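You operate a simulated robot arm through the tools that you are given. There is no shell and no other tool. Be economical: measure what you need, move in short steps, check, and stop when the job is done.

You are at the controls of a simulated two-armed robot. One attempt, no reset.

JOB
Put the yellow filter on the top of the sample table. Put the slide block on the top of the packing table. Open the right drawer of the packing table, take the blue sensor from the top of the board stand and put it in the inside the right drawer of the packing table and shut the drawer again. Put the cone labelled "Lot 25" from the top of the board stand on the shelf of the service table and the cone marked "Lot 21" on the top of the side table. Open the right drawer of the test bench, take the lint wad from the top of the board stand and leave it in the inside the right drawer of the test bench, then shut the drawer. Take the black weight from the top of the board stand and leave it in the inside of the hopper. Put the yellow tin on the top of the fitting table away on the top of the parts bench. Pull the tester drawer open. Do these in any order. Set down upright: sensor, cone.

Only the result counts: the job must be done as asked and must still hold three seconds after the hand-in. Knocking over, shifting, dropping, spilling or breaking anything else fails it.

ROBOT AND FRAMES
Two 7-joint arms with two-finger parallel grippers on one trunk, on a base that drives. Base frame: it is fixed to the floor where the robot stands at the start and does not move with it; the origin is under the middle of the robot, x ahead of it, y to its left, z up. Readings come in mm, rad, newtons and seconds.
The left shoulder is at the start at [80, 131, 947], the right one opposite. With the tool pointing down near the work surface each hand reaches from about 400 to 860 mm from the robot's upright axis, wherever it stands, measured 20 degrees to its own side. Places, roughly: cone [-1500, -250, 750]; inside of the hopper [-4300, 1800, 900]; inside the right drawer of the packing table [-1500, 1800, 700]; inside the right drawer of the test bench [600, 3000, 800]; lint wad (6x5x4 cm) [-1800, -200, 800]; right drawer of the packing table [-1400, 1800, 700]; right drawer of the test bench [500, 3000, 800]; sensor [-1500, -250, 750]; shelf of the service table [-5800, -900, 400]; slide block (5x4x4 cm) [-1400, -500, 800]; tester drawer [700, 0, 900]; top of the packing table [-1600, 1200, 800]; top of the parts bench [700, 800, 900]; top of the sample table [700, 4600, 900]; top of the side table [700, 2200, 800]; weight [-1750, -250, 750]; yellow filter (7x7x5 cm) [800, 200, 900]; yellow tin [750, -250, 750]. Payload 1.57 kg a hand.
Tool frame (each hand has its own): the origin (TCP) lies between the finger pads and is the grasp point; the fingertips stand 30 mm ahead of it; z points along the fingers, y is the line along which they close. The gripper opens to 110 mm. The fingers are 24 mm wide and 12 mm thick; the gripper's body (48 by 112 mm) begins 78 mm behind the TCP.
Orientation is that of the tool frame in the base frame, as a unit quaternion [x, y, z, w]. With the fingers straight down and closing along the base's y, the tool's x points along the base's -x, its y along +y and its z along -z.

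CONTROLS
- The arms move only by the tool arm_command. It takes "left_series", "right_series" or both (then of equal length, played together; a hand with none holds still); each is a list of rows, each an object (a shift or turn left out is 0, a gripper value left out holds the last) with "travel": the shift along the base's x, y, z in mm, a list of three; "rot": the turn, a rotation vector about the base's x, y, z in rad, a list of three. In form: [{"travel": [x, y, z], "rot": [rx, ry, rz]}, ...]. A call has 1 to 12 rows; each row shifts and turns the commanded pose from where the row before left it. "left_jaw" and "right_jaw" are, for a hand that has rows, the finger opening in mm, from 0 to 110, set as the call begins (left out, the last holds). Each row takes 0.2 s and may step no farther than 50 mm and 0.15 rad from the row before; otherwise, or with a gripper value out of range, the whole call is refused. A pose out of reach is approached as far as the arm can. The call stops where the force on the tool passes 40 N (or 10 N more than at its start, if that is more) or the arm is blocked; 0.2 s more then pass. Each finger travels about 108 mm/s and halts on what it meets, pressing with about 36 N; the grip force reading is that of the motor and also rises with nothing between the fingers. The clock runs only during rows and for 0.2 s after the last one: add rows that do not move to give the fingers time. It gives the time, the measured TCP pose, the force on the tool (base axes), the opening and the grip force at its end, in the units of the frame above (readings bear some noise), with the torque about the TCP (base axes, N m) and any sound that the robot's microphone picked up.
- Cameras (640 x 400 px; columns grow to the right, rows downward): "scene" is now at [-48.3, -13.9, 1427.4]; the picture's right is [-0.16, -0.99, 0.00], its down [-0.49, 0.08, -0.87] and it looks along [0.85, -0.14, -0.50] (base axes); focal length 279 px, centre (320, 200). "left" rides on the left gripper at [70, -16, -141] in its tool frame; the picture's right is [0.23, 0.97, 0.00], its down [-0.86, 0.20, -0.48] and it looks along [-0.47, 0.11, 0.88] (tool axes); focal length 222 px, centre (320, 200). "right" rides on the right gripper at [70, 16, -141] in its tool frame; the picture's right is [-0.23, 0.97, 0.00], its down [-0.86, -0.20, -0.48] and it looks along [-0.47, -0.11, 0.88] (tool axes); focal length 222 px, centre (320, 200). There is no depth. A picture from a camera that has moved, and an enlarged one, comes with that camera's place and axes in the base frame and with its lens.
- grab_frame(camera): a new picture of that camera. The clock stands still meanwhile.
- drive_base(legs): drives the robot by 1 to 6 legs, each [ahead, left, turn to the left] in mm, mm and rad, along the robot's own axes; the way and the turn of a leg run together, so that a leg with both is an arc; at most 1500 mm and 3.142 rad a leg. The arms and the cameras ride along, it lands a little off, and it stops where it bumps. It gives what a move gives.
- aim_head(pan, tilt): turns the head with the scene camera to pan (to the left, within 1.902 rad either way) and tilt (down, from -0.506 to 1.204), counted from straight ahead of the robot. It gives what a move gives.
- zoom(camera, box): a new picture of the part [left, top, right, bottom] of that camera's present view, enlarged. The clock stands still meanwhile.
- sign_off(): hands the job in; it is judged then, once.

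Go step by step. Nothing tells you exact positions but the pictures and the camera data: compare them with the known pose of the tool, close in by small moves and look again before you grip or let go. The budget is 535 turns and 328 pictures, counting those below and the enlarged ones. Unless the task says otherwise, let go and move clear before handing in.

The tools are called as name(argument=value, ...) on one line, values as JSON. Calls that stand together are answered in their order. arm_command: Moves the arms, as the interface text tells. Its arguments: {"type":"object","properties":{"left_series":{"type":"array","items":{"type":"object","properties":{"travel":{"type":"array","items":{"type":"number"}},"rot":{"type":"array","items":{"type":"number"}}}}},"left_jaw":{"type":"number"},"right_series":{"type":"array","items":{"type":"object","properties":{"travel":{"type":"array","items":{"type":"number"}},"rot":{"type":"array","items":{"type":"number"}}}}},"right_jaw":{"type":"number"}},"required":[]} The other tools are called the same way: drive_base (legs) drives the base; aim_head (pan, tilt) turns the head that bears the scene camera; grab_frame (camera) takes a picture; zoom (camera, box) takes an enlarged picture of a part of a camera's view; sign_off () hands the job in.

At the start:

```text
clock: 0.0
left_tcp_pos: [505.1, 222.3, 1166.8]
left_orientation: [0.0, 1.0, -0.001, 0.0]
left_ft_force: [0.0, -0.1, -0.7]
left_ft_torque: [-0.02, 0.03, 0.0]
left_finger_gap: 110.0
left_gripper_force: 0.0
right_tcp_pos: [517.4, -212.7, 1171.7]
right_orientation: [0.0, 1.0, 0.0, 0.0]
right_ft_force: [-0.5, -0.1, -0.1]
right_ft_torque: [0.0, 0.01, -0.03]
right_finger_gap: 110.0
right_gripper_force: 0.0
robot x, y, heading: [-2.9, -0.9, 0.001]
head pan, tilt: [-0.164, 0.524]
```

scene: 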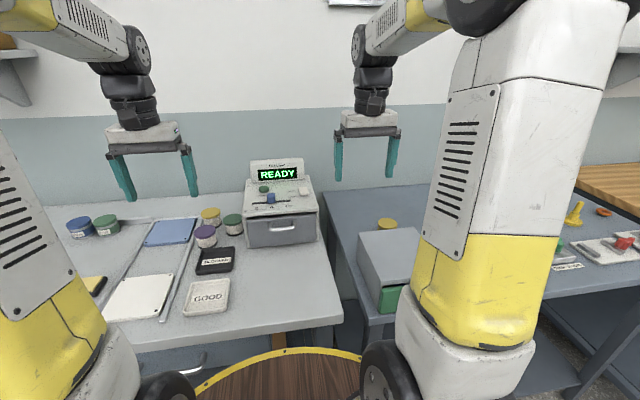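
right: 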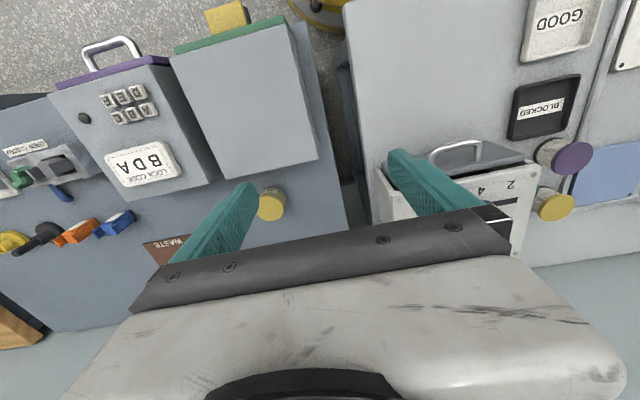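
left: 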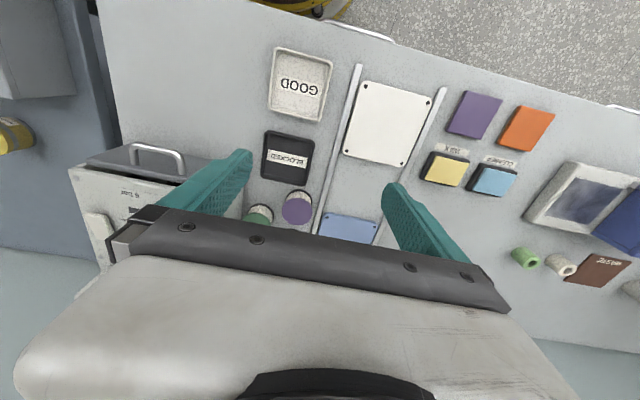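

I see a bench ahead with the tester (drawer near [700,0,900]) and a second table to the right with a box. I start by looking around with the head.

aim_head(pan=0.9, tilt=0.45)

grab_frame(camera="scene")

aim_head(pan=1.9, tilt=0.4)

grab_frame(camera="scene")

aim_head(pan=-1.2, tilt=0.45)

grab_frame(camera="scene")

aim_head(pan=-0.1, tilt=0.8)

grab_frame(camera="scene")

```text
clock: 1.3
left_tcp_pos: [505.0, 221.9, 1165.3]
left_orientation: [-0.001, 1.0, 0.0, 0.0]
left_ft_force: [0.3, -0.5, 0.0]
left_ft_torque: [0.01, -0.03, -0.02]
left_finger_gap: 110.2
left_gripper_force: 0.2
right_tcp_pos: [517.9, -213.3, 1170.1]
right_orientation: [0.0, 1.0, 0.001, -0.001]
right_ft_force: [0.6, 0.3, -0.3]
right_ft_torque: [0.0, -0.01, 0.02]
right_finger_gap: 109.8
right_gripper_force: 0.1
robot x, y, heading: [0.8, -0.1, -0.002]
head pan, tilt: [0.901, 0.45]
```

```text
324 pictures are left
camera scene: at [-80.4, 72.9, 1434.0], right [0.78, -0.62, 0.0], down [-0.27, -0.34, -0.9], along [0.56, 0.71, -0.44], focal length 279 px, centre (320, 200)
```

scene: 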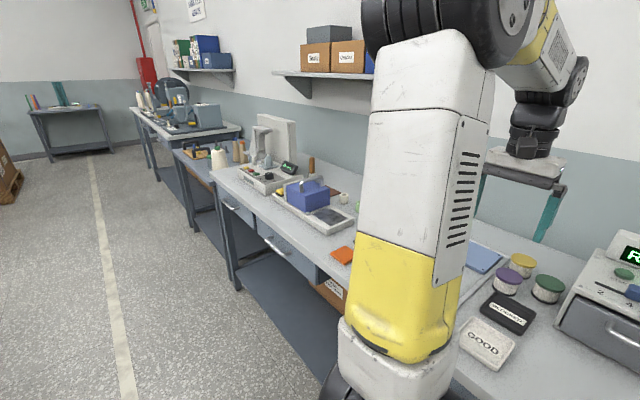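

```text
clock: 2.6
left_tcp_pos: [504.9, 222.4, 1166.4]
left_orientation: [0.0, 1.0, 0.0, 0.0]
left_ft_force: [-0.7, -0.6, -0.3]
left_ft_torque: [0.06, 0.0, -0.01]
left_finger_gap: 110.1
left_gripper_force: 0.1
right_tcp_pos: [518.7, -212.6, 1170.0]
right_orientation: [0.0, 1.0, 0.001, 0.0]
right_ft_force: [-0.8, -0.2, -0.4]
right_ft_torque: [0.02, 0.01, -0.05]
right_finger_gap: 110.1
right_gripper_force: 0.1
robot x, y, heading: [2.1, -0.7, -0.003]
head pan, tilt: [1.901, 0.4]
```

```text
323 pictures are left
camera scene: at [-167.4, 88.6, 1438.7], right [0.95, 0.32, 0.0], down [0.13, -0.37, -0.92], along [-0.3, 0.87, -0.39], focal length 279 px, centre (320, 200)
```

scene: 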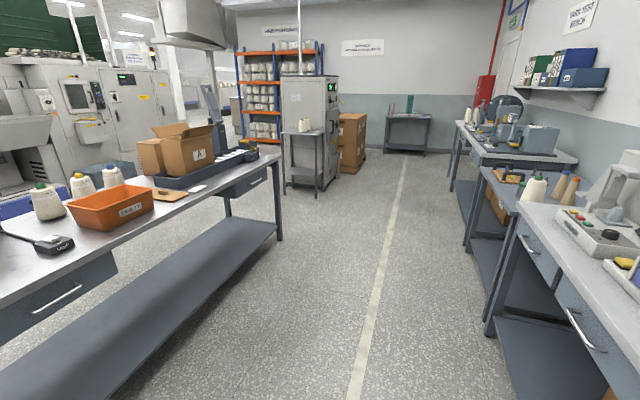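

```text
clock: 5.2
left_tcp_pos: [504.9, 222.3, 1166.2]
left_orientation: [-0.001, 1.0, 0.0, 0.0]
left_ft_force: [0.2, -0.5, 0.2]
left_ft_torque: [0.0, 0.01, 0.01]
left_finger_gap: 110.1
left_gripper_force: 0.0
right_tcp_pos: [518.5, -213.6, 1171.3]
right_orientation: [0.0, 1.0, 0.001, 0.0]
right_ft_force: [-0.1, -0.3, -0.8]
right_ft_torque: [-0.01, 0.0, -0.03]
right_finger_gap: 110.1
right_gripper_force: 0.0
robot x, y, heading: [-3.2, -3.6, 0.005]
head pan, tilt: [-1.201, 0.45]
```

```text
322 pictures are left
camera scene: at [-104.3, -84.8, 1434.0], right [-0.93, -0.36, 0.0], down [-0.16, 0.41, -0.9], along [0.33, -0.84, -0.44], focal length 279 px, centre (320, 200)
```

scene: 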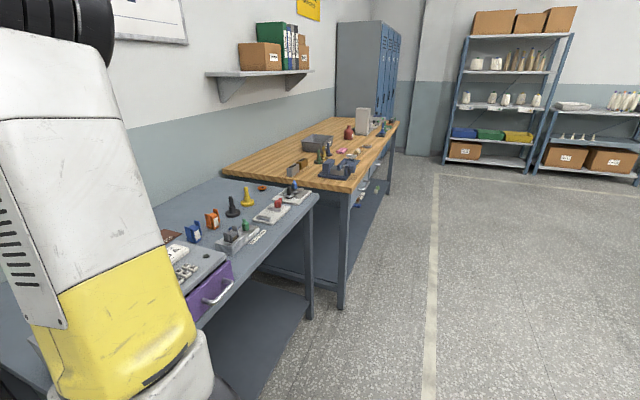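

```text
clock: 6.6
left_tcp_pos: [504.8, 222.7, 1167.3]
left_orientation: [0.001, 1.0, 0.0, 0.0]
left_ft_force: [-0.7, 0.6, -0.2]
left_ft_torque: [0.04, -0.04, 0.01]
left_finger_gap: 110.0
left_gripper_force: 0.1
right_tcp_pos: [518.1, -212.0, 1170.5]
right_orientation: [0.0, 1.0, 0.0, 0.0]
right_ft_force: [-0.2, 0.1, 0.5]
right_ft_torque: [0.0, 0.03, 0.0]
right_finger_gap: 109.9
right_gripper_force: 0.0
robot x, y, heading: [1.2, 0.9, -0.002]
head pan, tilt: [-0.099, 0.799]
```

```text
321 pictures are left
camera scene: at [-57.3, -7.2, 1403.6], right [-0.1, -0.99, 0.0], down [-0.71, 0.07, -0.7], along [0.69, -0.07, -0.72], focal length 279 px, centre (320, 200)
```

scene: 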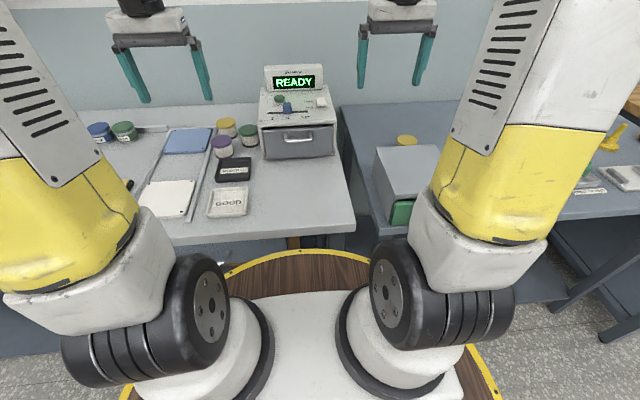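

The parts bench is ahead with the tester; the board stand is behind me. I look closer at the tester and the filter beside it.

zoom(camera="scene", box=[180, 50, 360, 162])

zoom(camera="scene", box=[340, 100, 500, 240])

zoom(camera="left", box=[0, 100, 320, 300])

```text
3.56 times, centred on (270, 106) of scene
camera zoom: at [-57.3, -7.2, 1403.6], right [-0.1, -0.99, 0.0], down [-0.71, 0.07, -0.7], along [0.69, -0.07, -0.72], focal length 993 px, centre (498, 534)
```

zoom: 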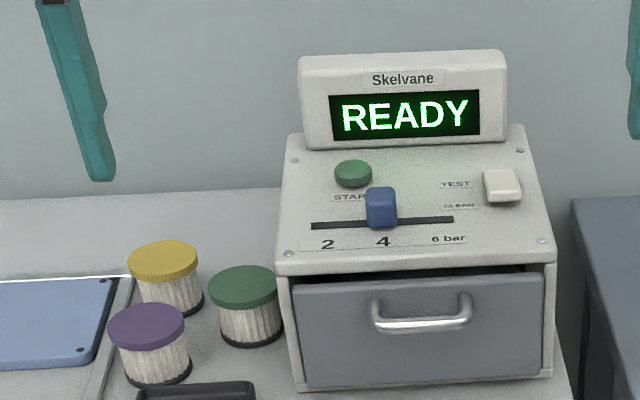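

```text
2.86 times, centred on (420, 170) of scene
camera zoom: at [-57.3, -7.2, 1403.6], right [-0.1, -0.99, 0.0], down [-0.71, 0.07, -0.7], along [0.69, -0.07, -0.72], focal length 798 px, centre (34, 286)
```

zoom: 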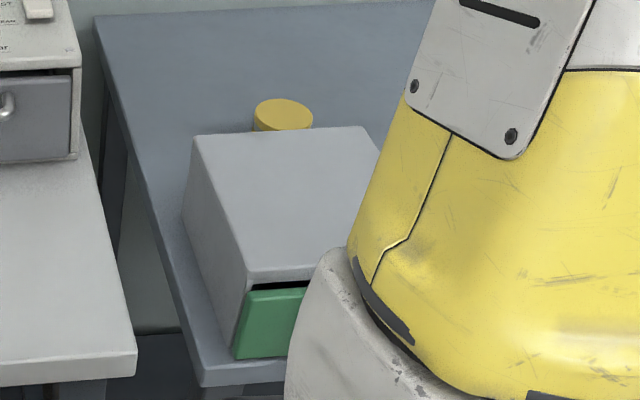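

```text
2.00 times, centred on (160, 200) of left
camera zoom: at [434.4, 207.3, 1307.4], right [-0.23, 0.97, 0.0], down [0.86, 0.2, 0.48], along [0.47, 0.11, -0.88], focal length 444 px, centre (640, 200)
```

zoom: 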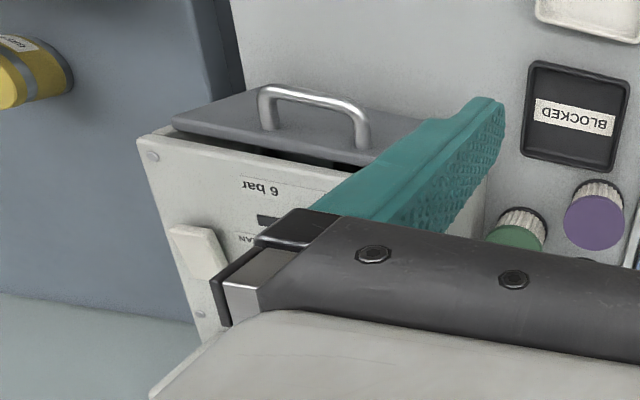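

The tester handle triangulates to about [591,-16,972]. I turn the right hand 90° so that it closes along x, and bring it above the handle.

arm_command(right_series=[{"rot": [0, 0, 0.1428], "travel": [5, 18, 0]}, {"rot": [0, 0, 0.1428], "travel": [5, 18, 0]}, {"rot": [0, 0, 0.1428], "travel": [5, 18, 0]}, {"rot": [0, 0, 0.1428], "travel": [5, 18, 0]}, {"rot": [0, 0, 0.1428], "travel": [5, 18, 0]}, {"rot": [0, 0, 0.1428], "travel": [5, 18, 0]}, {"rot": [0, 0, 0.1428], "travel": [5, 18, 0]}, {"rot": [0, 0, 0.1428], "travel": [5, 18, 0]}, {"rot": [0, 0, 0.1428], "travel": [5, 18, 0]}, {"rot": [0, 0, 0.1428], "travel": [5, 18, 0]}, {"rot": [0, 0, 0.1428], "travel": [5, 17, 0]}], right_jaw=50)

grab_frame(camera="right")

```text
clock: 9.0
left_tcp_pos: [504.5, 222.9, 1166.1]
left_orientation: [0.0, 1.0, 0.0, 0.0]
left_ft_force: [0.0, -0.6, 0.9]
left_ft_torque: [0.02, 0.0, -0.01]
left_finger_gap: 110.3
left_gripper_force: 0.1
right_tcp_pos: [572.4, -15.1, 1169.1]
right_orientation: [0.708, -0.706, 0.0, 0.0]
right_ft_force: [0.0, -0.7, 0.3]
right_ft_torque: [0.01, 0.0, -0.02]
right_finger_gap: 50.0
right_gripper_force: 0.0
robot x, y, heading: [-1.0, 0.7, -0.004]
head pan, tilt: [-0.099, 0.799]
```

```text
317 pictures are left
camera right: at [554.6, -85.8, 1310.9], right [-0.97, 0.22, 0.0], down [0.2, 0.86, 0.48], along [0.11, 0.47, -0.88], focal length 222 px, centre (320, 200)
```

right: 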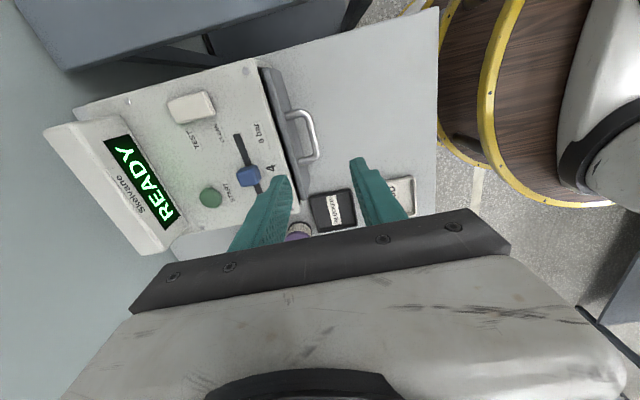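

The bar sits near x 584, y -15, z about 970. I narrow the jaws and lower to just above it, then look again.

arm_command(right_series=[{"travel": [12, 0, -40]}, {"travel": [0, 0, -48]}, {"travel": [0, 0, -42]}], right_jaw=32)

grab_frame(camera="right")

zoom(camera="scene", box=[240, 40, 400, 180])

```text
clock: 9.8
left_tcp_pos: [504.5, 222.1, 1166.4]
left_orientation: [0.0, 1.0, 0.0, 0.0]
left_ft_force: [-0.5, 0.6, 0.4]
left_ft_torque: [0.0, -0.02, 0.02]
left_finger_gap: 110.2
left_gripper_force: 0.2
right_tcp_pos: [586.1, -17.4, 1039.5]
right_orientation: [-0.707, 0.707, 0.0, 0.0]
right_ft_force: [0.0, -0.7, 0.5]
right_ft_torque: [-0.04, -0.01, -0.02]
right_finger_gap: 32.0
right_gripper_force: 0.1
robot x, y, heading: [-3.0, 0.1, 0.005]
head pan, tilt: [-0.099, 0.799]
```

```text
316 pictures are left
camera right: at [566.9, -87.6, 1180.9], right [-0.97, 0.23, 0.0], down [0.2, 0.86, 0.48], along [0.11, 0.47, -0.88], focal length 222 px, centre (320, 200)
```

right: 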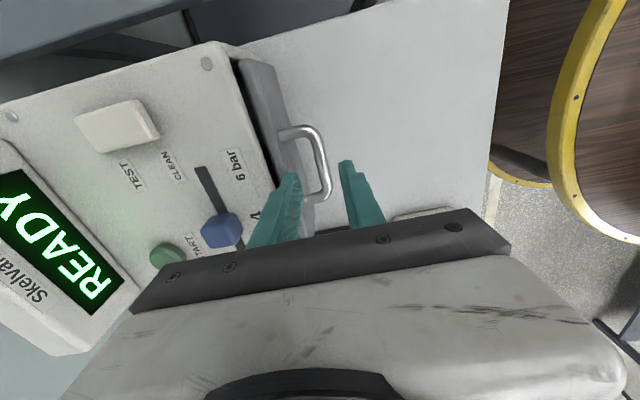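

```text
2.86 times, centred on (320, 110) of scene
camera zoom: at [-57.5, -7.1, 1403.6], right [-0.1, -1.0, 0.0], down [-0.71, 0.07, -0.7], along [0.69, -0.07, -0.72], focal length 798 px, centre (320, 457)
```

zoom: 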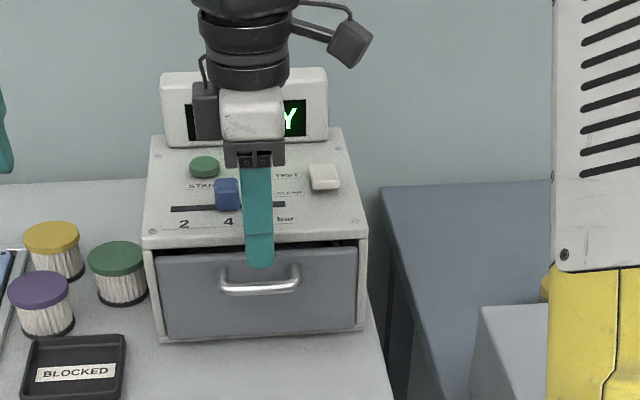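

The bar is at about x 583, z 970–975. I shift slightly, narrow the jaws, and lower over the bar.

arm_command(right_series=[{"travel": [-5, 1, 0]}, {"travel": [0, 0, -20]}, {"travel": [0, 0, -20]}, {"travel": [0, 0, -16]}], right_jaw=28)

grab_frame(camera="right")

zoom(camera="scene", box=[240, 40, 400, 180])

```text
clock: 10.8
left_tcp_pos: [504.4, 222.2, 1166.9]
left_orientation: [0.0, 1.0, 0.0, 0.0]
left_ft_force: [-0.9, -0.6, -0.2]
left_ft_torque: [0.04, 0.02, 0.0]
left_finger_gap: 109.8
left_gripper_force: 0.1
right_tcp_pos: [580.1, -14.4, 983.8]
right_orientation: [0.708, -0.707, 0.0, 0.0]
right_ft_force: [-0.4, 0.8, -0.4]
right_ft_torque: [0.02, 0.01, 0.01]
right_finger_gap: 28.2
right_gripper_force: 0.1
robot x, y, heading: [1.6, 0.1, 0.001]
head pan, tilt: [-0.099, 0.799]
```

```text
314 pictures are left
camera right: at [561.7, -85.4, 1124.9], right [-0.97, 0.23, 0.0], down [0.2, 0.85, 0.48], along [0.11, 0.47, -0.88], focal length 222 px, centre (320, 200)
```

right: 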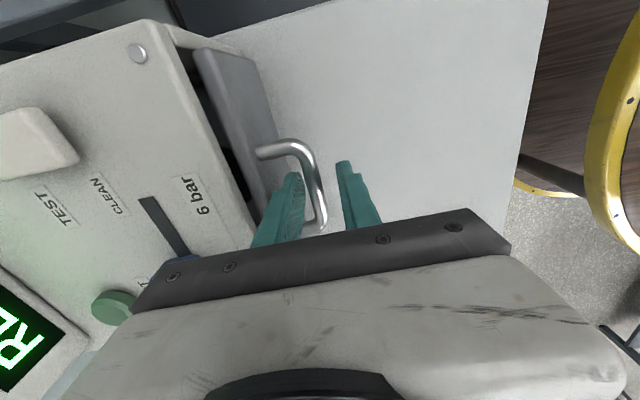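

```text
2.86 times, centred on (320, 110) of scene
camera zoom: at [-57.4, -7.1, 1403.6], right [-0.1, -1.0, 0.0], down [-0.71, 0.07, -0.7], along [0.69, -0.07, -0.72], focal length 798 px, centre (320, 457)
```

zoom: 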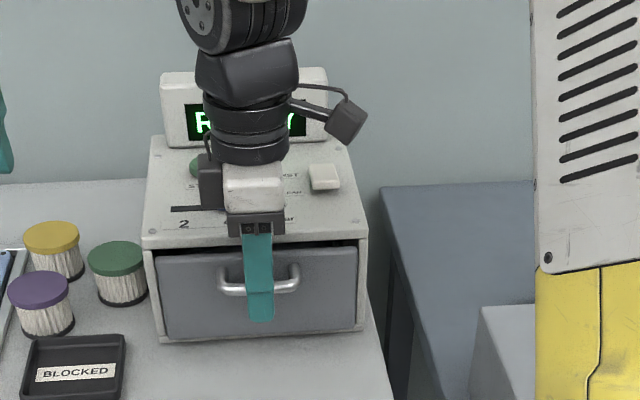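

The fingers straddle the bar. I lower a little, close on it, and then pull back in small steps.

arm_command(right_series=[{"travel": [0, 0, -8]}])

arm_command(right_series=[{}, {}], right_jaw=0)

```text
clock: 11.2
left_tcp_pos: [504.1, 223.1, 1165.7]
left_orientation: [0.001, 1.0, 0.0, 0.0]
left_ft_force: [0.3, 0.1, -0.8]
left_ft_torque: [-0.01, 0.04, 0.03]
left_finger_gap: 110.1
left_gripper_force: 0.0
right_tcp_pos: [580.2, -15.4, 975.7]
right_orientation: [-0.707, 0.707, 0.0, 0.0]
right_ft_force: [-0.4, -0.1, 0.4]
right_ft_torque: [0.03, 0.03, -0.01]
right_finger_gap: 28.0
right_gripper_force: 0.0
robot x, y, heading: [-0.0, -0.1, 0.0]
head pan, tilt: [-0.099, 0.799]
```

```text
clock: 11.8
left_tcp_pos: [504.8, 222.3, 1165.0]
left_orientation: [0.001, 1.0, -0.001, 0.0]
left_ft_force: [0.2, 0.4, 0.1]
left_ft_torque: [-0.02, 0.01, 0.01]
left_finger_gap: 110.1
left_gripper_force: 0.0
right_tcp_pos: [580.5, -15.2, 975.5]
right_orientation: [0.707, -0.707, 0.0, 0.0]
right_ft_force: [2.0, -0.7, -0.2]
right_ft_torque: [0.15, -0.01, 0.74]
right_finger_gap: 12.0
right_gripper_force: 29.4
robot x, y, heading: [1.1, 2.4, -0.002]
head pan, tilt: [-0.099, 0.799]
```

Gripped the bar (12 mm). Now I pull towards -x.

arm_command(right_series=[{"travel": [-20, 0, 0]}, {"travel": [-25, 0, 0]}, {"travel": [-25, 0, 0]}, {"travel": [-25, 0, 0]}, {"travel": [-25, 0, 0]}, {"travel": [-20, 0, 0]}, {}])

grab_frame(camera="scene")

```text
clock: 13.4
left_tcp_pos: [505.0, 222.5, 1165.5]
left_orientation: [0.0, 1.0, 0.001, 0.0]
left_ft_force: [0.8, 1.5, 0.9]
left_ft_torque: [0.04, -0.01, 0.01]
left_finger_gap: 110.1
left_gripper_force: 0.1
right_tcp_pos: [440.5, -15.9, 976.0]
right_orientation: [-0.707, 0.707, 0.001, -0.002]
right_ft_force: [-0.3, -0.6, -28.3]
right_ft_torque: [-0.01, 0.03, 0.73]
right_finger_gap: 12.2
right_gripper_force: 29.2
robot x, y, heading: [-1.0, 1.8, 0.002]
head pan, tilt: [-0.099, 0.799]
```

```text
312 pictures are left
camera scene: at [-56.7, -7.1, 1403.6], right [-0.1, -1.0, 0.0], down [-0.71, 0.07, -0.7], along [0.69, -0.07, -0.72], focal length 279 px, centre (320, 200)
```

scene: 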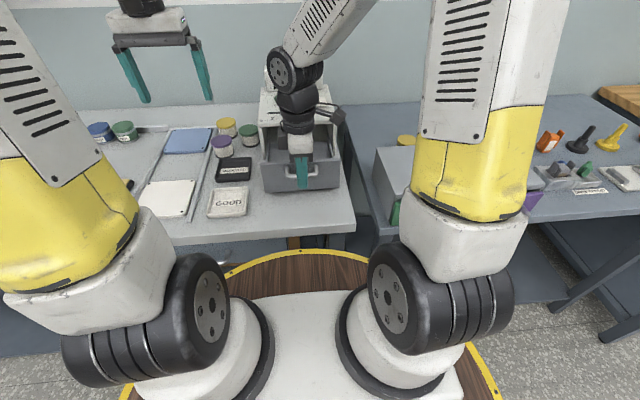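

The drawer came out 140 mm with a vertical load of 28 N. I check its state before releasing.

grab_frame(camera="right")

zoom(camera="scene", box=[220, 60, 380, 220])

```text
311 pictures are left
camera right: at [422.3, -86.0, 1117.4], right [-0.97, 0.23, 0.0], down [0.2, 0.86, 0.48], along [0.11, 0.46, -0.88], focal length 222 px, centre (320, 200)
```

right: 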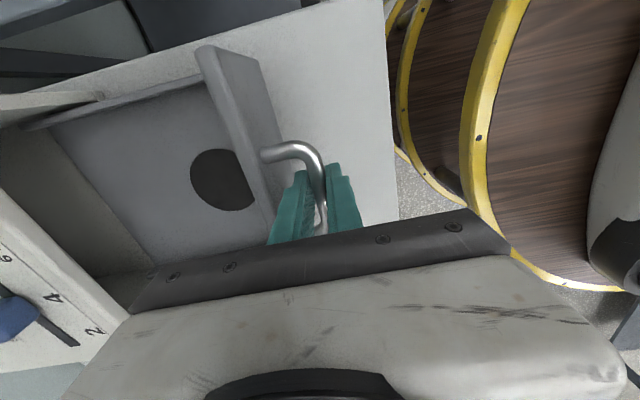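

```text
2.50 times, centred on (300, 140) of scene
camera zoom: at [-56.7, -7.1, 1403.6], right [-0.1, -1.0, 0.0], down [-0.71, 0.07, -0.7], along [0.69, -0.07, -0.72], focal length 698 px, centre (370, 350)
```

zoom: 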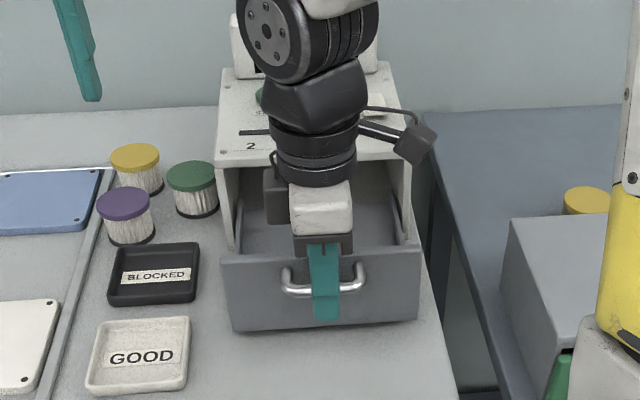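

It is well open, but may not be at its stop, so I pull gently a bit more.

arm_command(right_series=[{"travel": [-10, 0, 0]}, {"travel": [-10, 0, 0]}, {"travel": [-10, 0, 0]}])

```text
clock: 14.2
left_tcp_pos: [506.0, 221.7, 1165.2]
left_orientation: [0.0, 1.0, 0.001, 0.0]
left_ft_force: [0.1, 0.7, -0.3]
left_ft_torque: [0.01, -0.03, -0.01]
left_finger_gap: 109.9
left_gripper_force: 0.1
right_tcp_pos: [412.9, -16.0, 975.9]
right_orientation: [-0.707, 0.708, -0.001, 0.002]
right_ft_force: [17.9, -4.1, -24.2]
right_ft_torque: [-0.15, -0.08, 0.7]
right_finger_gap: 12.5
right_gripper_force: 29.9
robot x, y, heading: [0.6, -0.0, 0.001]
head pan, tilt: [-0.099, 0.799]
```

It reached its stop (x force rising). I release the bar and rise straight up.

arm_command(right_series=[{}, {}], right_jaw=30)

arm_command(right_series=[{"travel": [0, 0, 30]}, {"travel": [0, 0, 45]}, {"travel": [0, 0, 45]}, {"travel": [0, 0, 45]}, {"travel": [0, 0, 30]}])

grab_frame(camera="scene")

```text
clock: 14.8
left_tcp_pos: [505.5, 222.0, 1166.1]
left_orientation: [0.0, 1.0, 0.0, -0.001]
left_ft_force: [0.4, -1.2, -0.7]
left_ft_torque: [-0.01, 0.03, 0.01]
left_finger_gap: 110.0
left_gripper_force: 0.0
right_tcp_pos: [411.0, -14.9, 976.8]
right_orientation: [0.707, -0.707, 0.0, -0.001]
right_ft_force: [0.3, 0.1, 0.2]
right_ft_torque: [0.03, 0.01, -0.02]
right_finger_gap: 30.1
right_gripper_force: 0.1
robot x, y, heading: [2.4, -0.8, 0.008]
head pan, tilt: [-0.099, 0.799]
```

```text
clock: 16.0
left_tcp_pos: [504.1, 222.9, 1165.8]
left_orientation: [0.0, 1.0, 0.0, -0.001]
left_ft_force: [0.0, -0.3, -0.2]
left_ft_torque: [-0.03, 0.02, -0.03]
left_finger_gap: 109.8
left_gripper_force: 0.0
right_tcp_pos: [411.6, -13.6, 1172.3]
right_orientation: [0.707, -0.707, 0.0, 0.0]
right_ft_force: [-0.8, -0.5, 0.4]
right_ft_torque: [-0.04, 0.0, -0.01]
right_finger_gap: 29.9
right_gripper_force: 0.1
robot x, y, heading: [-0.2, 0.7, 0.001]
head pan, tilt: [-0.099, 0.799]
```

```text
309 pictures are left
camera scene: at [-57.2, -7.1, 1403.6], right [-0.1, -1.0, 0.0], down [-0.71, 0.07, -0.7], along [0.69, -0.07, -0.72], focal length 279 px, centre (320, 200)
```

scene: 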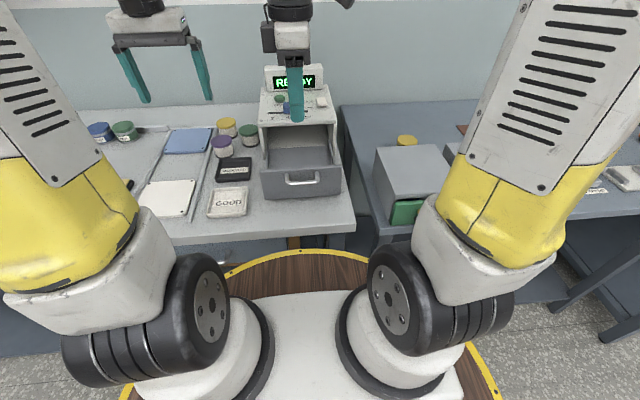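

The tester drawer stands open. Next is the yellow filter near [752,209,945]: I turn the left hand ~49° (to pass the green and purple filters) and bring it above.

arm_command(left_series=[{"rot": [0, 0, 0.1417], "travel": [40, -2, -8]}, {"rot": [0, 0, 0.1417], "travel": [40, -2, -8]}, {"rot": [0, 0, 0.1417], "travel": [40, -2, -8]}, {"rot": [0, 0, 0.1417], "travel": [40, -2, -8]}, {"rot": [0, 0, 0.1417], "travel": [40, -2, -8]}, {"rot": [0, 0, 0.1417], "travel": [40, -2, -8]}], left_jaw=95)

grab_frame(camera="left")

```text
clock: 17.4
left_tcp_pos: [745.3, 209.1, 1119.0]
left_orientation: [-0.413, 0.911, 0.0, 0.0]
left_ft_force: [-0.1, 0.0, 0.2]
left_ft_torque: [-0.01, -0.05, 0.03]
left_finger_gap: 95.0
left_gripper_force: 0.1
right_tcp_pos: [411.6, -13.4, 1171.5]
right_orientation: [-0.707, 0.707, 0.0, 0.0]
right_ft_force: [0.0, 0.1, -0.4]
right_ft_torque: [-0.03, -0.04, -0.04]
right_finger_gap: 30.1
right_gripper_force: 0.1
robot x, y, heading: [3.4, -1.9, -0.004]
head pan, tilt: [-0.099, 0.799]
```

```text
308 pictures are left
camera left: at [711.3, 146.8, 1260.2], right [-0.88, 0.47, 0.0], down [0.41, 0.77, 0.48], along [0.22, 0.42, -0.88], focal length 222 px, centre (320, 200)
```

left: 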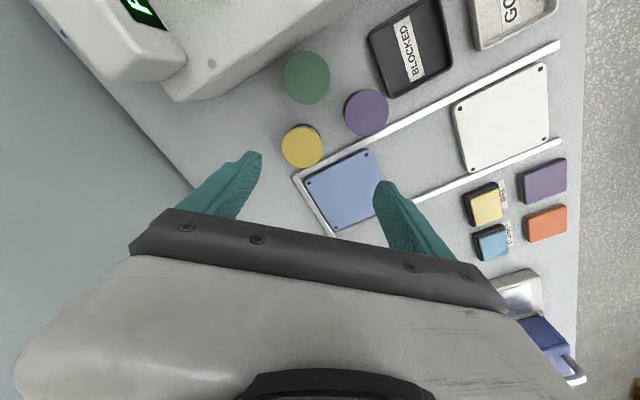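

Both views agree on the filter's top at about [773,211,934]. I move over it, lower partway, and check.

arm_command(left_series=[{"travel": [28, 2, 0]}, {"travel": [0, 0, -45]}, {"travel": [0, 0, -45]}, {"travel": [0, 0, -30]}])

grab_frame(camera="left")

zoom(camera="scene", box=[140, 60, 340, 185])

```text
clock: 18.4
left_tcp_pos: [801.5, 214.6, 1004.5]
left_orientation: [-0.413, 0.911, 0.0, -0.002]
left_ft_force: [-0.8, 0.3, -0.3]
left_ft_torque: [0.02, -0.03, -0.07]
left_finger_gap: 95.3
left_gripper_force: 0.1
left hand out of reach, approached as far as the arm can: row 2, 3, 4
right_tcp_pos: [411.3, -12.6, 1172.3]
right_orientation: [-0.707, 0.707, 0.0, 0.0]
right_ft_force: [-0.3, -0.3, 0.5]
right_ft_torque: [0.01, 0.02, 0.0]
right_finger_gap: 29.9
right_gripper_force: 0.0
robot x, y, heading: [-0.9, 0.4, -0.002]
head pan, tilt: [-0.099, 0.799]
```

```text
307 pictures are left
camera left: at [768.6, 152.0, 1145.8], right [-0.88, 0.47, 0.0], down [0.41, 0.77, 0.48], along [0.22, 0.42, -0.88], focal length 222 px, centre (320, 200)
```

left: 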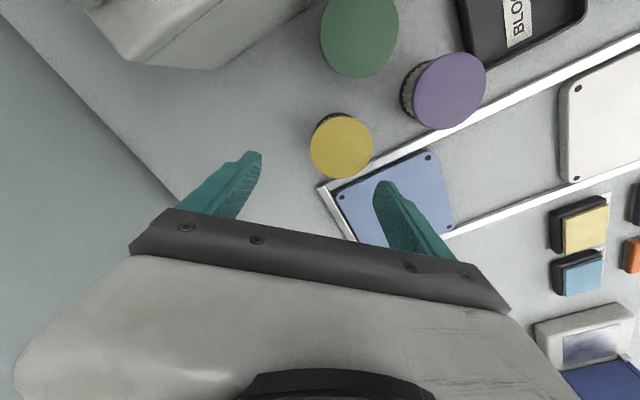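

```text
3.20 times, centred on (240, 122) of scene
camera zoom: at [-57.5, -7.2, 1403.6], right [-0.1, -1.0, 0.0], down [-0.71, 0.07, -0.7], along [0.69, -0.07, -0.72], focal length 894 px, centre (576, 448)
```

zoom: 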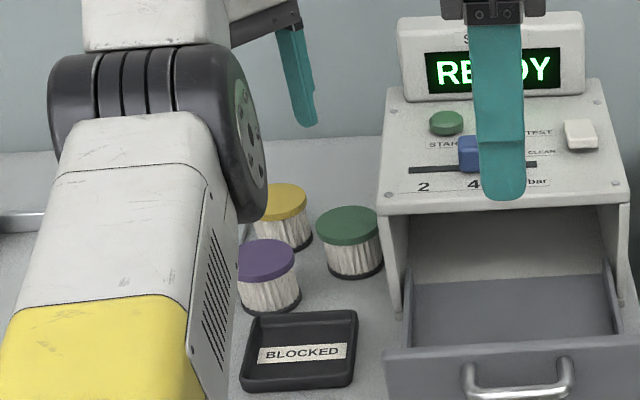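

The arm hit some limit (x ran to 801). I raise it and see whether it returns to the commanded pose.

arm_command(left_series=[{"travel": [-10, 0, 40]}, {"travel": [-10, 0, 30]}, {}])

```text
clock: 19.2
left_tcp_pos: [784.3, 215.5, 1073.6]
left_orientation: [-0.412, 0.911, 0.0, -0.002]
left_ft_force: [-0.4, -0.3, -0.6]
left_ft_torque: [-0.03, 0.02, 0.01]
left_finger_gap: 95.1
left_gripper_force: 0.0
right_tcp_pos: [411.0, -12.9, 1172.0]
right_orientation: [-0.707, 0.707, -0.001, 0.0]
right_ft_force: [0.5, 0.4, -0.4]
right_ft_torque: [0.0, -0.02, 0.01]
right_finger_gap: 30.0
right_gripper_force: 0.1
robot x, y, heading: [-2.8, -3.1, 0.004]
head pan, tilt: [-0.099, 0.799]
```

Commands run from the measured pose. I test a small lowering nearer in to see what limits it.

arm_command(left_series=[{"travel": [-11, -4, 0]}, {"travel": [0, 0, -20]}, {"travel": [0, 0, -20]}, {"travel": [0, 0, -20]}])

```text
clock: 20.2
left_tcp_pos: [798.6, 213.5, 1020.6]
left_orientation: [-0.412, 0.911, 0.0, -0.001]
left_ft_force: [0.2, -0.9, 0.9]
left_ft_torque: [0.02, 0.0, -0.01]
left_finger_gap: 95.1
left_gripper_force: 0.1
left hand out of reach, approached as far as the arm can: row 1, 2, 3, 4
right_tcp_pos: [411.7, -13.1, 1172.9]
right_orientation: [-0.707, 0.707, 0.001, 0.0]
right_ft_force: [-0.8, 0.3, 0.4]
right_ft_torque: [0.0, -0.05, -0.02]
right_finger_gap: 30.2
right_gripper_force: 0.0
robot x, y, heading: [2.2, -0.9, -0.002]
head pan, tilt: [-0.099, 0.799]
```

Moving inward is also blocked, so a joint limit seems to be due to posture/yaw. I back off upward and inward, unwinding part of the yaw.

arm_command(left_series=[{"travel": [-20, 0, 45]}, {"travel": [-30, 0, 45]}, {"travel": [-40, 0, 0]}, {"travel": [-40, 0, 0], "rot": [0, 0, -0.14]}, {"travel": [-40, 0, 0], "rot": [0, 0, -0.14]}, {"travel": [0, 0, 0], "rot": [0, 0, -0.14]}, {"travel": [0, 0, 0], "rot": [0, 0, -0.14]}, {"travel": [0, 0, 0], "rot": [0, 0, -0.14]}, {"travel": [0, 0, 0], "rot": [0, 0, -0.15]}])

grab_frame(camera="scene")

```text
refused: row 2 steps farther than a row can; nothing moved
```

```text
305 pictures are left
camera scene: at [-57.3, -7.1, 1403.6], right [-0.1, -1.0, 0.0], down [-0.71, 0.07, -0.7], along [0.69, -0.07, -0.72], focal length 279 px, centre (320, 200)
```

scene: 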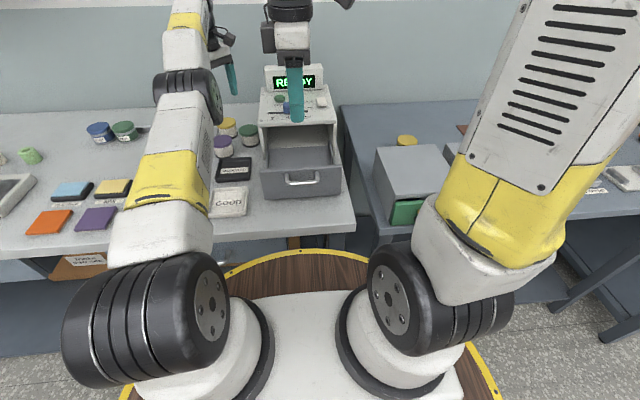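

The arm had gone straight (singular). I back off so the elbow bends, then approach lower and from nearer in.

arm_command(left_series=[{"travel": [-30, 0, 30]}, {"travel": [-35, 0, 30]}, {"travel": [-45, 0, 0]}, {"travel": [-45, 0, -10]}])

arm_command(left_series=[{"travel": [0, 0, -40]}, {"travel": [0, 0, -40]}])

```text
clock: 21.2
left_tcp_pos: [770.0, 224.3, 1112.8]
left_orientation: [-0.413, 0.911, 0.0, -0.001]
left_ft_force: [-0.2, -0.3, 0.0]
left_ft_torque: [-0.01, 0.0, 0.0]
left_finger_gap: 94.9
left_gripper_force: 0.1
left hand out of reach, approached as far as the arm can: row 1, 2, 3, 4
right_tcp_pos: [411.6, -12.8, 1173.2]
right_orientation: [-0.707, 0.708, 0.0, 0.0]
right_ft_force: [-0.4, -0.4, -0.8]
right_ft_torque: [0.0, -0.02, 0.02]
right_finger_gap: 29.9
right_gripper_force: 0.1
robot x, y, heading: [3.6, -0.7, -0.001]
head pan, tilt: [-0.099, 0.799]
```

```text
clock: 21.8
left_tcp_pos: [793.6, 226.3, 1037.4]
left_orientation: [-0.413, 0.911, 0.001, -0.002]
left_ft_force: [-0.7, 0.4, -0.1]
left_ft_torque: [-0.01, 0.0, -0.03]
left_finger_gap: 95.2
left_gripper_force: 0.1
left hand out of reach, approached as far as the arm can: row 1, 2
right_tcp_pos: [412.2, -12.0, 1172.1]
right_orientation: [0.707, -0.707, 0.0, -0.001]
right_ft_force: [0.0, -0.3, -0.2]
right_ft_torque: [0.0, -0.02, -0.02]
right_finger_gap: 30.1
right_gripper_force: 0.0
robot x, y, heading: [1.2, 5.5, 0.005]
head pan, tilt: [-0.099, 0.799]
```

The elbow is stuck straight; I try raising only, then moving inward in big steps.

arm_command(left_series=[{"travel": [0, 0, 45]}, {"travel": [-10, 0, 45]}, {"travel": [-20, 0, 45]}, {"travel": [-48, 0, 0]}, {"travel": [-48, 0, 0]}, {"travel": [-48, 0, 0]}, {"travel": [-48, 0, 0]}])

grab_frame(camera="scene")

```text
clock: 23.4
left_tcp_pos: [675.5, 233.7, 1203.6]
left_orientation: [-0.413, 0.911, -0.001, 0.002]
left_ft_force: [1.6, -0.2, -0.3]
left_ft_torque: [0.0, 0.05, 0.01]
left_finger_gap: 95.0
left_gripper_force: 0.1
left hand out of reach, approached as far as the arm can: row 1, 2, 4, 5, 6
right_tcp_pos: [412.7, -13.1, 1172.4]
right_orientation: [0.707, -0.707, -0.001, 0.001]
right_ft_force: [1.3, -0.8, -0.4]
right_ft_torque: [0.01, 0.09, -0.01]
right_finger_gap: 29.9
right_gripper_force: 0.0
robot x, y, heading: [-0.0, 1.0, 0.0]
head pan, tilt: [-0.099, 0.799]
```

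```text
304 pictures are left
camera scene: at [-55.7, -7.1, 1403.6], right [-0.1, -0.99, 0.0], down [-0.71, 0.07, -0.7], along [0.69, -0.07, -0.72], focal length 279 px, centre (320, 200)
```

scene: 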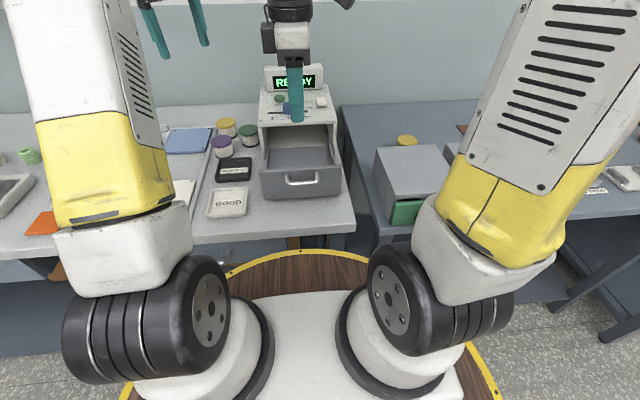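

Recovered, elbow bent. I now lower at nearer reach (x≈600) to z≈1000 before extending.

arm_command(left_series=[{"travel": [-40, -5, -20]}, {"travel": [-40, -5, -20]}, {"travel": [0, -5, -45]}, {"travel": [0, -5, -45]}, {"travel": [0, 0, -45]}, {"travel": [0, 0, -25]}])

arm_command(left_series=[{"travel": [40, 0, 0]}, {"travel": [40, 0, 0]}, {"travel": [40, 0, 0]}, {"travel": [30, 0, 0]}])

grab_frame(camera="left")

```text
clock: 24.8
left_tcp_pos: [591.2, 214.1, 1001.7]
left_orientation: [-0.413, 0.911, 0.0, 0.0]
left_ft_force: [-0.6, -0.1, 0.3]
left_ft_torque: [-0.01, 0.0, -0.01]
left_finger_gap: 94.8
left_gripper_force: 0.0
right_tcp_pos: [412.3, -12.5, 1172.9]
right_orientation: [0.707, -0.707, 0.0, 0.0]
right_ft_force: [-0.2, -0.5, -0.6]
right_ft_torque: [-0.04, -0.02, -0.01]
right_finger_gap: 30.0
right_gripper_force: 0.1
robot x, y, heading: [-2.7, -1.5, -0.004]
head pan, tilt: [-0.099, 0.799]
```

```text
clock: 25.8
left_tcp_pos: [743.9, 213.5, 1001.6]
left_orientation: [-0.412, 0.911, 0.0, 0.0]
left_ft_force: [-0.1, 0.3, 0.3]
left_ft_torque: [0.02, -0.02, -0.02]
left_finger_gap: 94.9
left_gripper_force: 0.0
right_tcp_pos: [411.1, -11.8, 1172.6]
right_orientation: [-0.707, 0.707, 0.0, 0.0]
right_ft_force: [-0.1, 0.0, -0.2]
right_ft_torque: [-0.07, -0.05, -0.01]
right_finger_gap: 30.0
right_gripper_force: 0.0
robot x, y, heading: [-1.1, 4.6, -0.003]
head pan, tilt: [-0.099, 0.799]
```

```text
303 pictures are left
camera left: at [709.7, 151.1, 1143.0], right [-0.88, 0.47, 0.0], down [0.41, 0.77, 0.48], along [0.23, 0.42, -0.88], focal length 222 px, centre (320, 200)
```

left: 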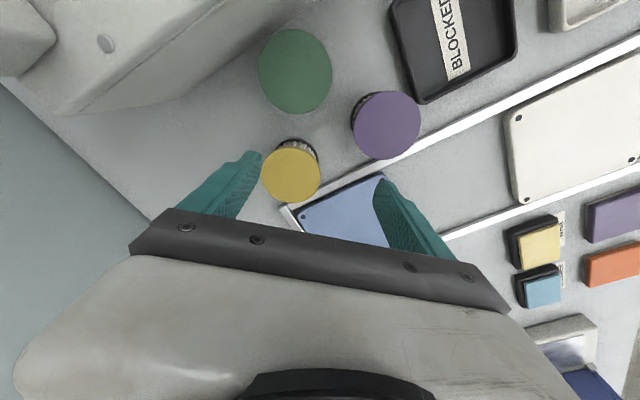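

Filter confirmed at [774,210]. I extend and lower around it.

arm_command(left_series=[{"travel": [15, -2, -10]}, {"travel": [15, -2, -10]}, {"travel": [0, 0, -20]}, {"travel": [0, 0, -20]}, {"travel": [0, 0, -18]}])

grab_frame(camera="left")

```text
clock: 27.0
left_tcp_pos: [774.2, 210.2, 925.7]
left_orientation: [-0.413, 0.911, 0.0, 0.0]
left_ft_force: [0.2, -0.2, 0.3]
left_ft_torque: [-0.01, 0.01, 0.02]
left_finger_gap: 94.7
left_gripper_force: 0.1
right_tcp_pos: [411.8, -14.0, 1172.9]
right_orientation: [-0.707, 0.707, -0.001, 0.0]
right_ft_force: [1.6, 0.5, 0.7]
right_ft_torque: [0.0, -0.01, -0.04]
right_finger_gap: 30.1
right_gripper_force: 0.0
robot x, y, heading: [1.2, -0.3, -0.003]
head pan, tilt: [-0.099, 0.799]
```

```text
302 pictures are left
camera left: at [739.6, 146.5, 1066.2], right [-0.88, 0.47, 0.0], down [0.41, 0.77, 0.48], along [0.23, 0.42, -0.88], focal length 222 px, centre (320, 200)
```

left: 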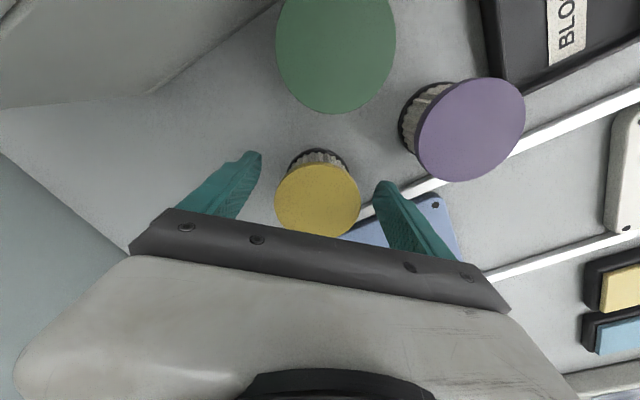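

The filter is centred between the fingers; I close.

arm_command(left_series=[{}, {}, {}], left_jaw=20)

arm_command(left_series=[{"travel": [-5, 0, 25]}, {"travel": [-20, 0, 30]}, {"travel": [-30, 0, 30]}, {"travel": [-40, 0, 20]}, {"travel": [-40, 0, 20]}, {"travel": [-45, 0, 10]}, {"travel": [-45, 0, 10]}])

grab_frame(camera="left")

grab_frame(camera="scene")

```text
clock: 27.8
left_tcp_pos: [773.6, 208.9, 925.0]
left_orientation: [-0.412, 0.911, 0.0, 0.0]
left_ft_force: [-0.3, -0.9, 0.4]
left_ft_torque: [-0.03, 0.03, -0.01]
left_finger_gap: 60.8
left_gripper_force: 35.7
right_tcp_pos: [411.1, -14.1, 1172.5]
right_orientation: [0.707, -0.707, 0.0, 0.0]
right_ft_force: [-0.6, -0.3, -0.2]
right_ft_torque: [-0.01, 0.01, 0.03]
right_finger_gap: 30.2
right_gripper_force: 0.0
robot x, y, heading: [-2.8, -0.0, -0.006]
head pan, tilt: [-0.099, 0.799]
```

```text
clock: 29.4
left_tcp_pos: [548.0, 207.7, 1070.2]
left_orientation: [-0.412, 0.911, 0.0, 0.0]
left_ft_force: [-0.1, -0.6, -1.1]
left_ft_torque: [0.02, 0.05, -0.02]
left_finger_gap: 61.0
left_gripper_force: 36.1
right_tcp_pos: [411.0, -12.5, 1172.6]
right_orientation: [-0.707, 0.707, -0.001, 0.0]
right_ft_force: [0.5, 0.1, -0.9]
right_ft_torque: [-0.02, 0.07, 0.0]
right_finger_gap: 29.7
right_gripper_force: 0.0
robot x, y, heading: [0.0, -2.7, -0.003]
head pan, tilt: [-0.099, 0.799]
```

```text
301 pictures are left
camera left: at [513.3, 144.9, 1212.3], right [-0.88, 0.47, 0.0], down [0.41, 0.77, 0.48], along [0.23, 0.42, -0.88], focal length 222 px, centre (320, 200)
```

left: 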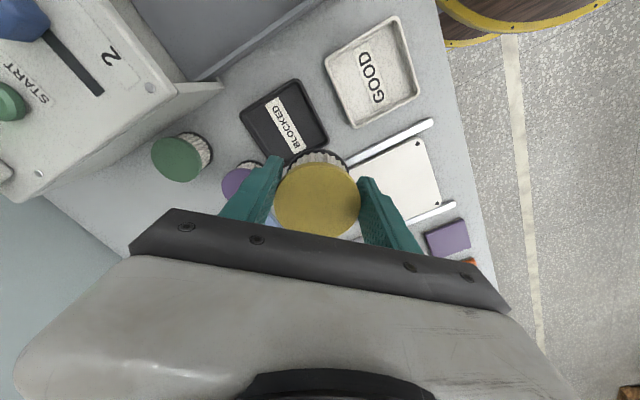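

```text
300 pictures are left
camera scene: at [-56.7, -7.1, 1403.6], right [-0.1, -0.99, 0.0], down [-0.71, 0.07, -0.7], along [0.69, -0.07, -0.72], focal length 279 px, centre (320, 200)
```

scene: 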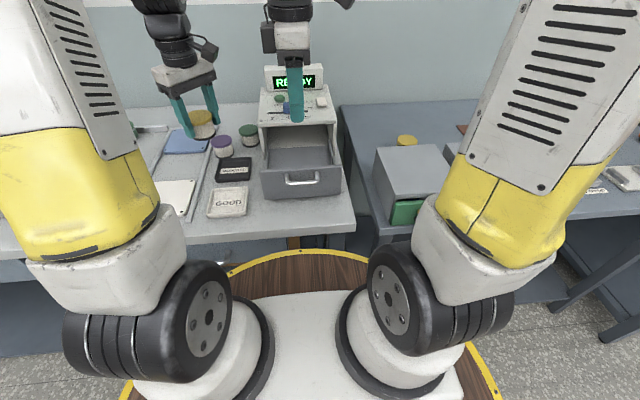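

Filter is held. Next, the yellow tin: I unwind the right hand's yaw and move over toward it to look.

arm_command(right_series=[{"rot": [0, 0, -0.1428], "travel": [10, -22, 5]}, {"rot": [0, 0, -0.1428], "travel": [10, -22, 5]}, {"rot": [0, 0, -0.1428], "travel": [10, -22, 0]}, {"rot": [0, 0, -0.1428], "travel": [10, -22, 0]}, {"rot": [0, 0, -0.1428], "travel": [10, -22, 0]}, {"rot": [0, 0, -0.1428], "travel": [10, -22, 0]}, {"rot": [0, 0, -0.1428], "travel": [10, -22, 0]}, {"rot": [0, 0, -0.1428], "travel": [10, -22, 0]}, {"rot": [0, 0, -0.1428], "travel": [10, -22, 0]}, {"rot": [0, 0, -0.1428], "travel": [10, -22, 0]}, {"rot": [0, 0, -0.1428], "travel": [10, -22, 0]}], right_jaw=100)

grab_frame(camera="right")

grab_frame(camera="scene")

```text
clock: 31.8
left_tcp_pos: [547.6, 208.1, 1071.3]
left_orientation: [-0.412, 0.911, 0.0, 0.0]
left_ft_force: [-0.7, -0.1, 0.0]
left_ft_torque: [-0.01, 0.01, -0.02]
left_finger_gap: 61.1
left_gripper_force: 35.9
right_tcp_pos: [521.6, -256.1, 1182.6]
right_orientation: [0.001, 1.0, 0.0, 0.0]
right_ft_force: [0.3, 0.1, -0.2]
right_ft_torque: [0.01, 0.01, -0.01]
right_finger_gap: 100.3
right_gripper_force: 0.1
robot x, y, heading: [-0.4, 2.3, -0.001]
head pan, tilt: [-0.099, 0.799]
```

```text
299 pictures are left
camera right: at [450.0, -240.5, 1322.9], right [0.23, 0.97, 0.0], down [0.86, -0.2, 0.48], along [0.47, -0.11, -0.88], focal length 222 px, centre (320, 200)
```

right: 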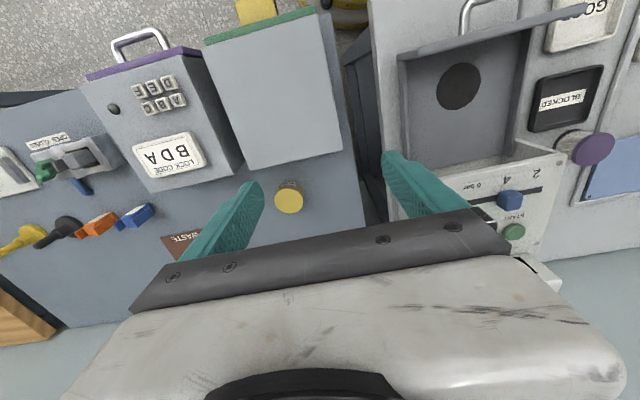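

```text
298 pictures are left
camera scene: at [-57.3, -7.0, 1403.6], right [-0.1, -1.0, 0.0], down [-0.71, 0.07, -0.7], along [0.69, -0.07, -0.72], focal length 279 px, centre (320, 200)
```

scene: 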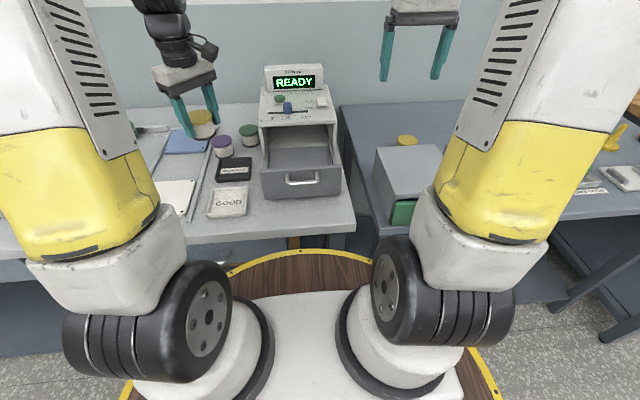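

The tin's top is at about [642,-346,925], with boxes in front of it. I bring the right hand above it and look again.

arm_command(right_series=[{"travel": [20, -30, -30]}, {"travel": [30, -30, -25]}, {"travel": [35, -30, -25]}, {"travel": [35, 0, -20]}], right_jaw=85)

grab_frame(camera="right")

zoom(camera="scene", box=[350, 60, 470, 200])

```text
refused: row 3 steps farther than a row can; nothing moved
```

```text
297 pictures are left
camera right: at [450.0, -240.5, 1322.9], right [0.23, 0.97, 0.0], down [0.86, -0.2, 0.48], along [0.47, -0.11, -0.88], focal length 222 px, centre (320, 200)
```

right: 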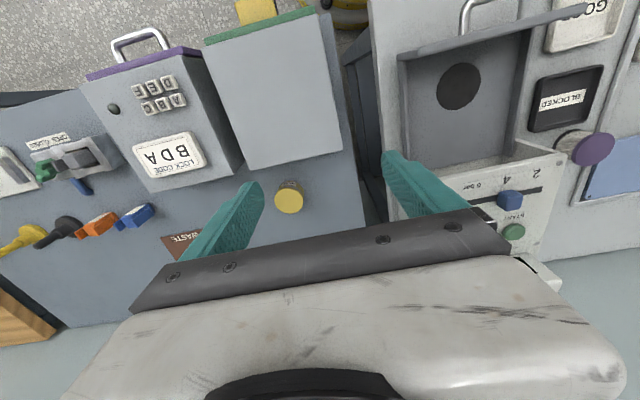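

```text
2.86 times, centred on (410, 130) of scene
camera zoom: at [-57.3, -7.0, 1403.6], right [-0.1, -1.0, 0.0], down [-0.71, 0.07, -0.7], along [0.69, -0.07, -0.72], focal length 798 px, centre (63, 400)
```

zoom: 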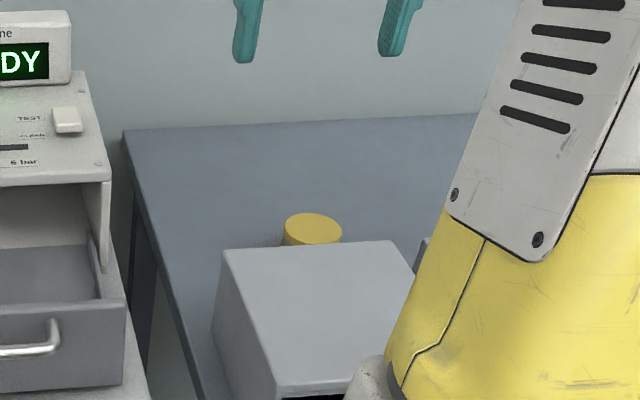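

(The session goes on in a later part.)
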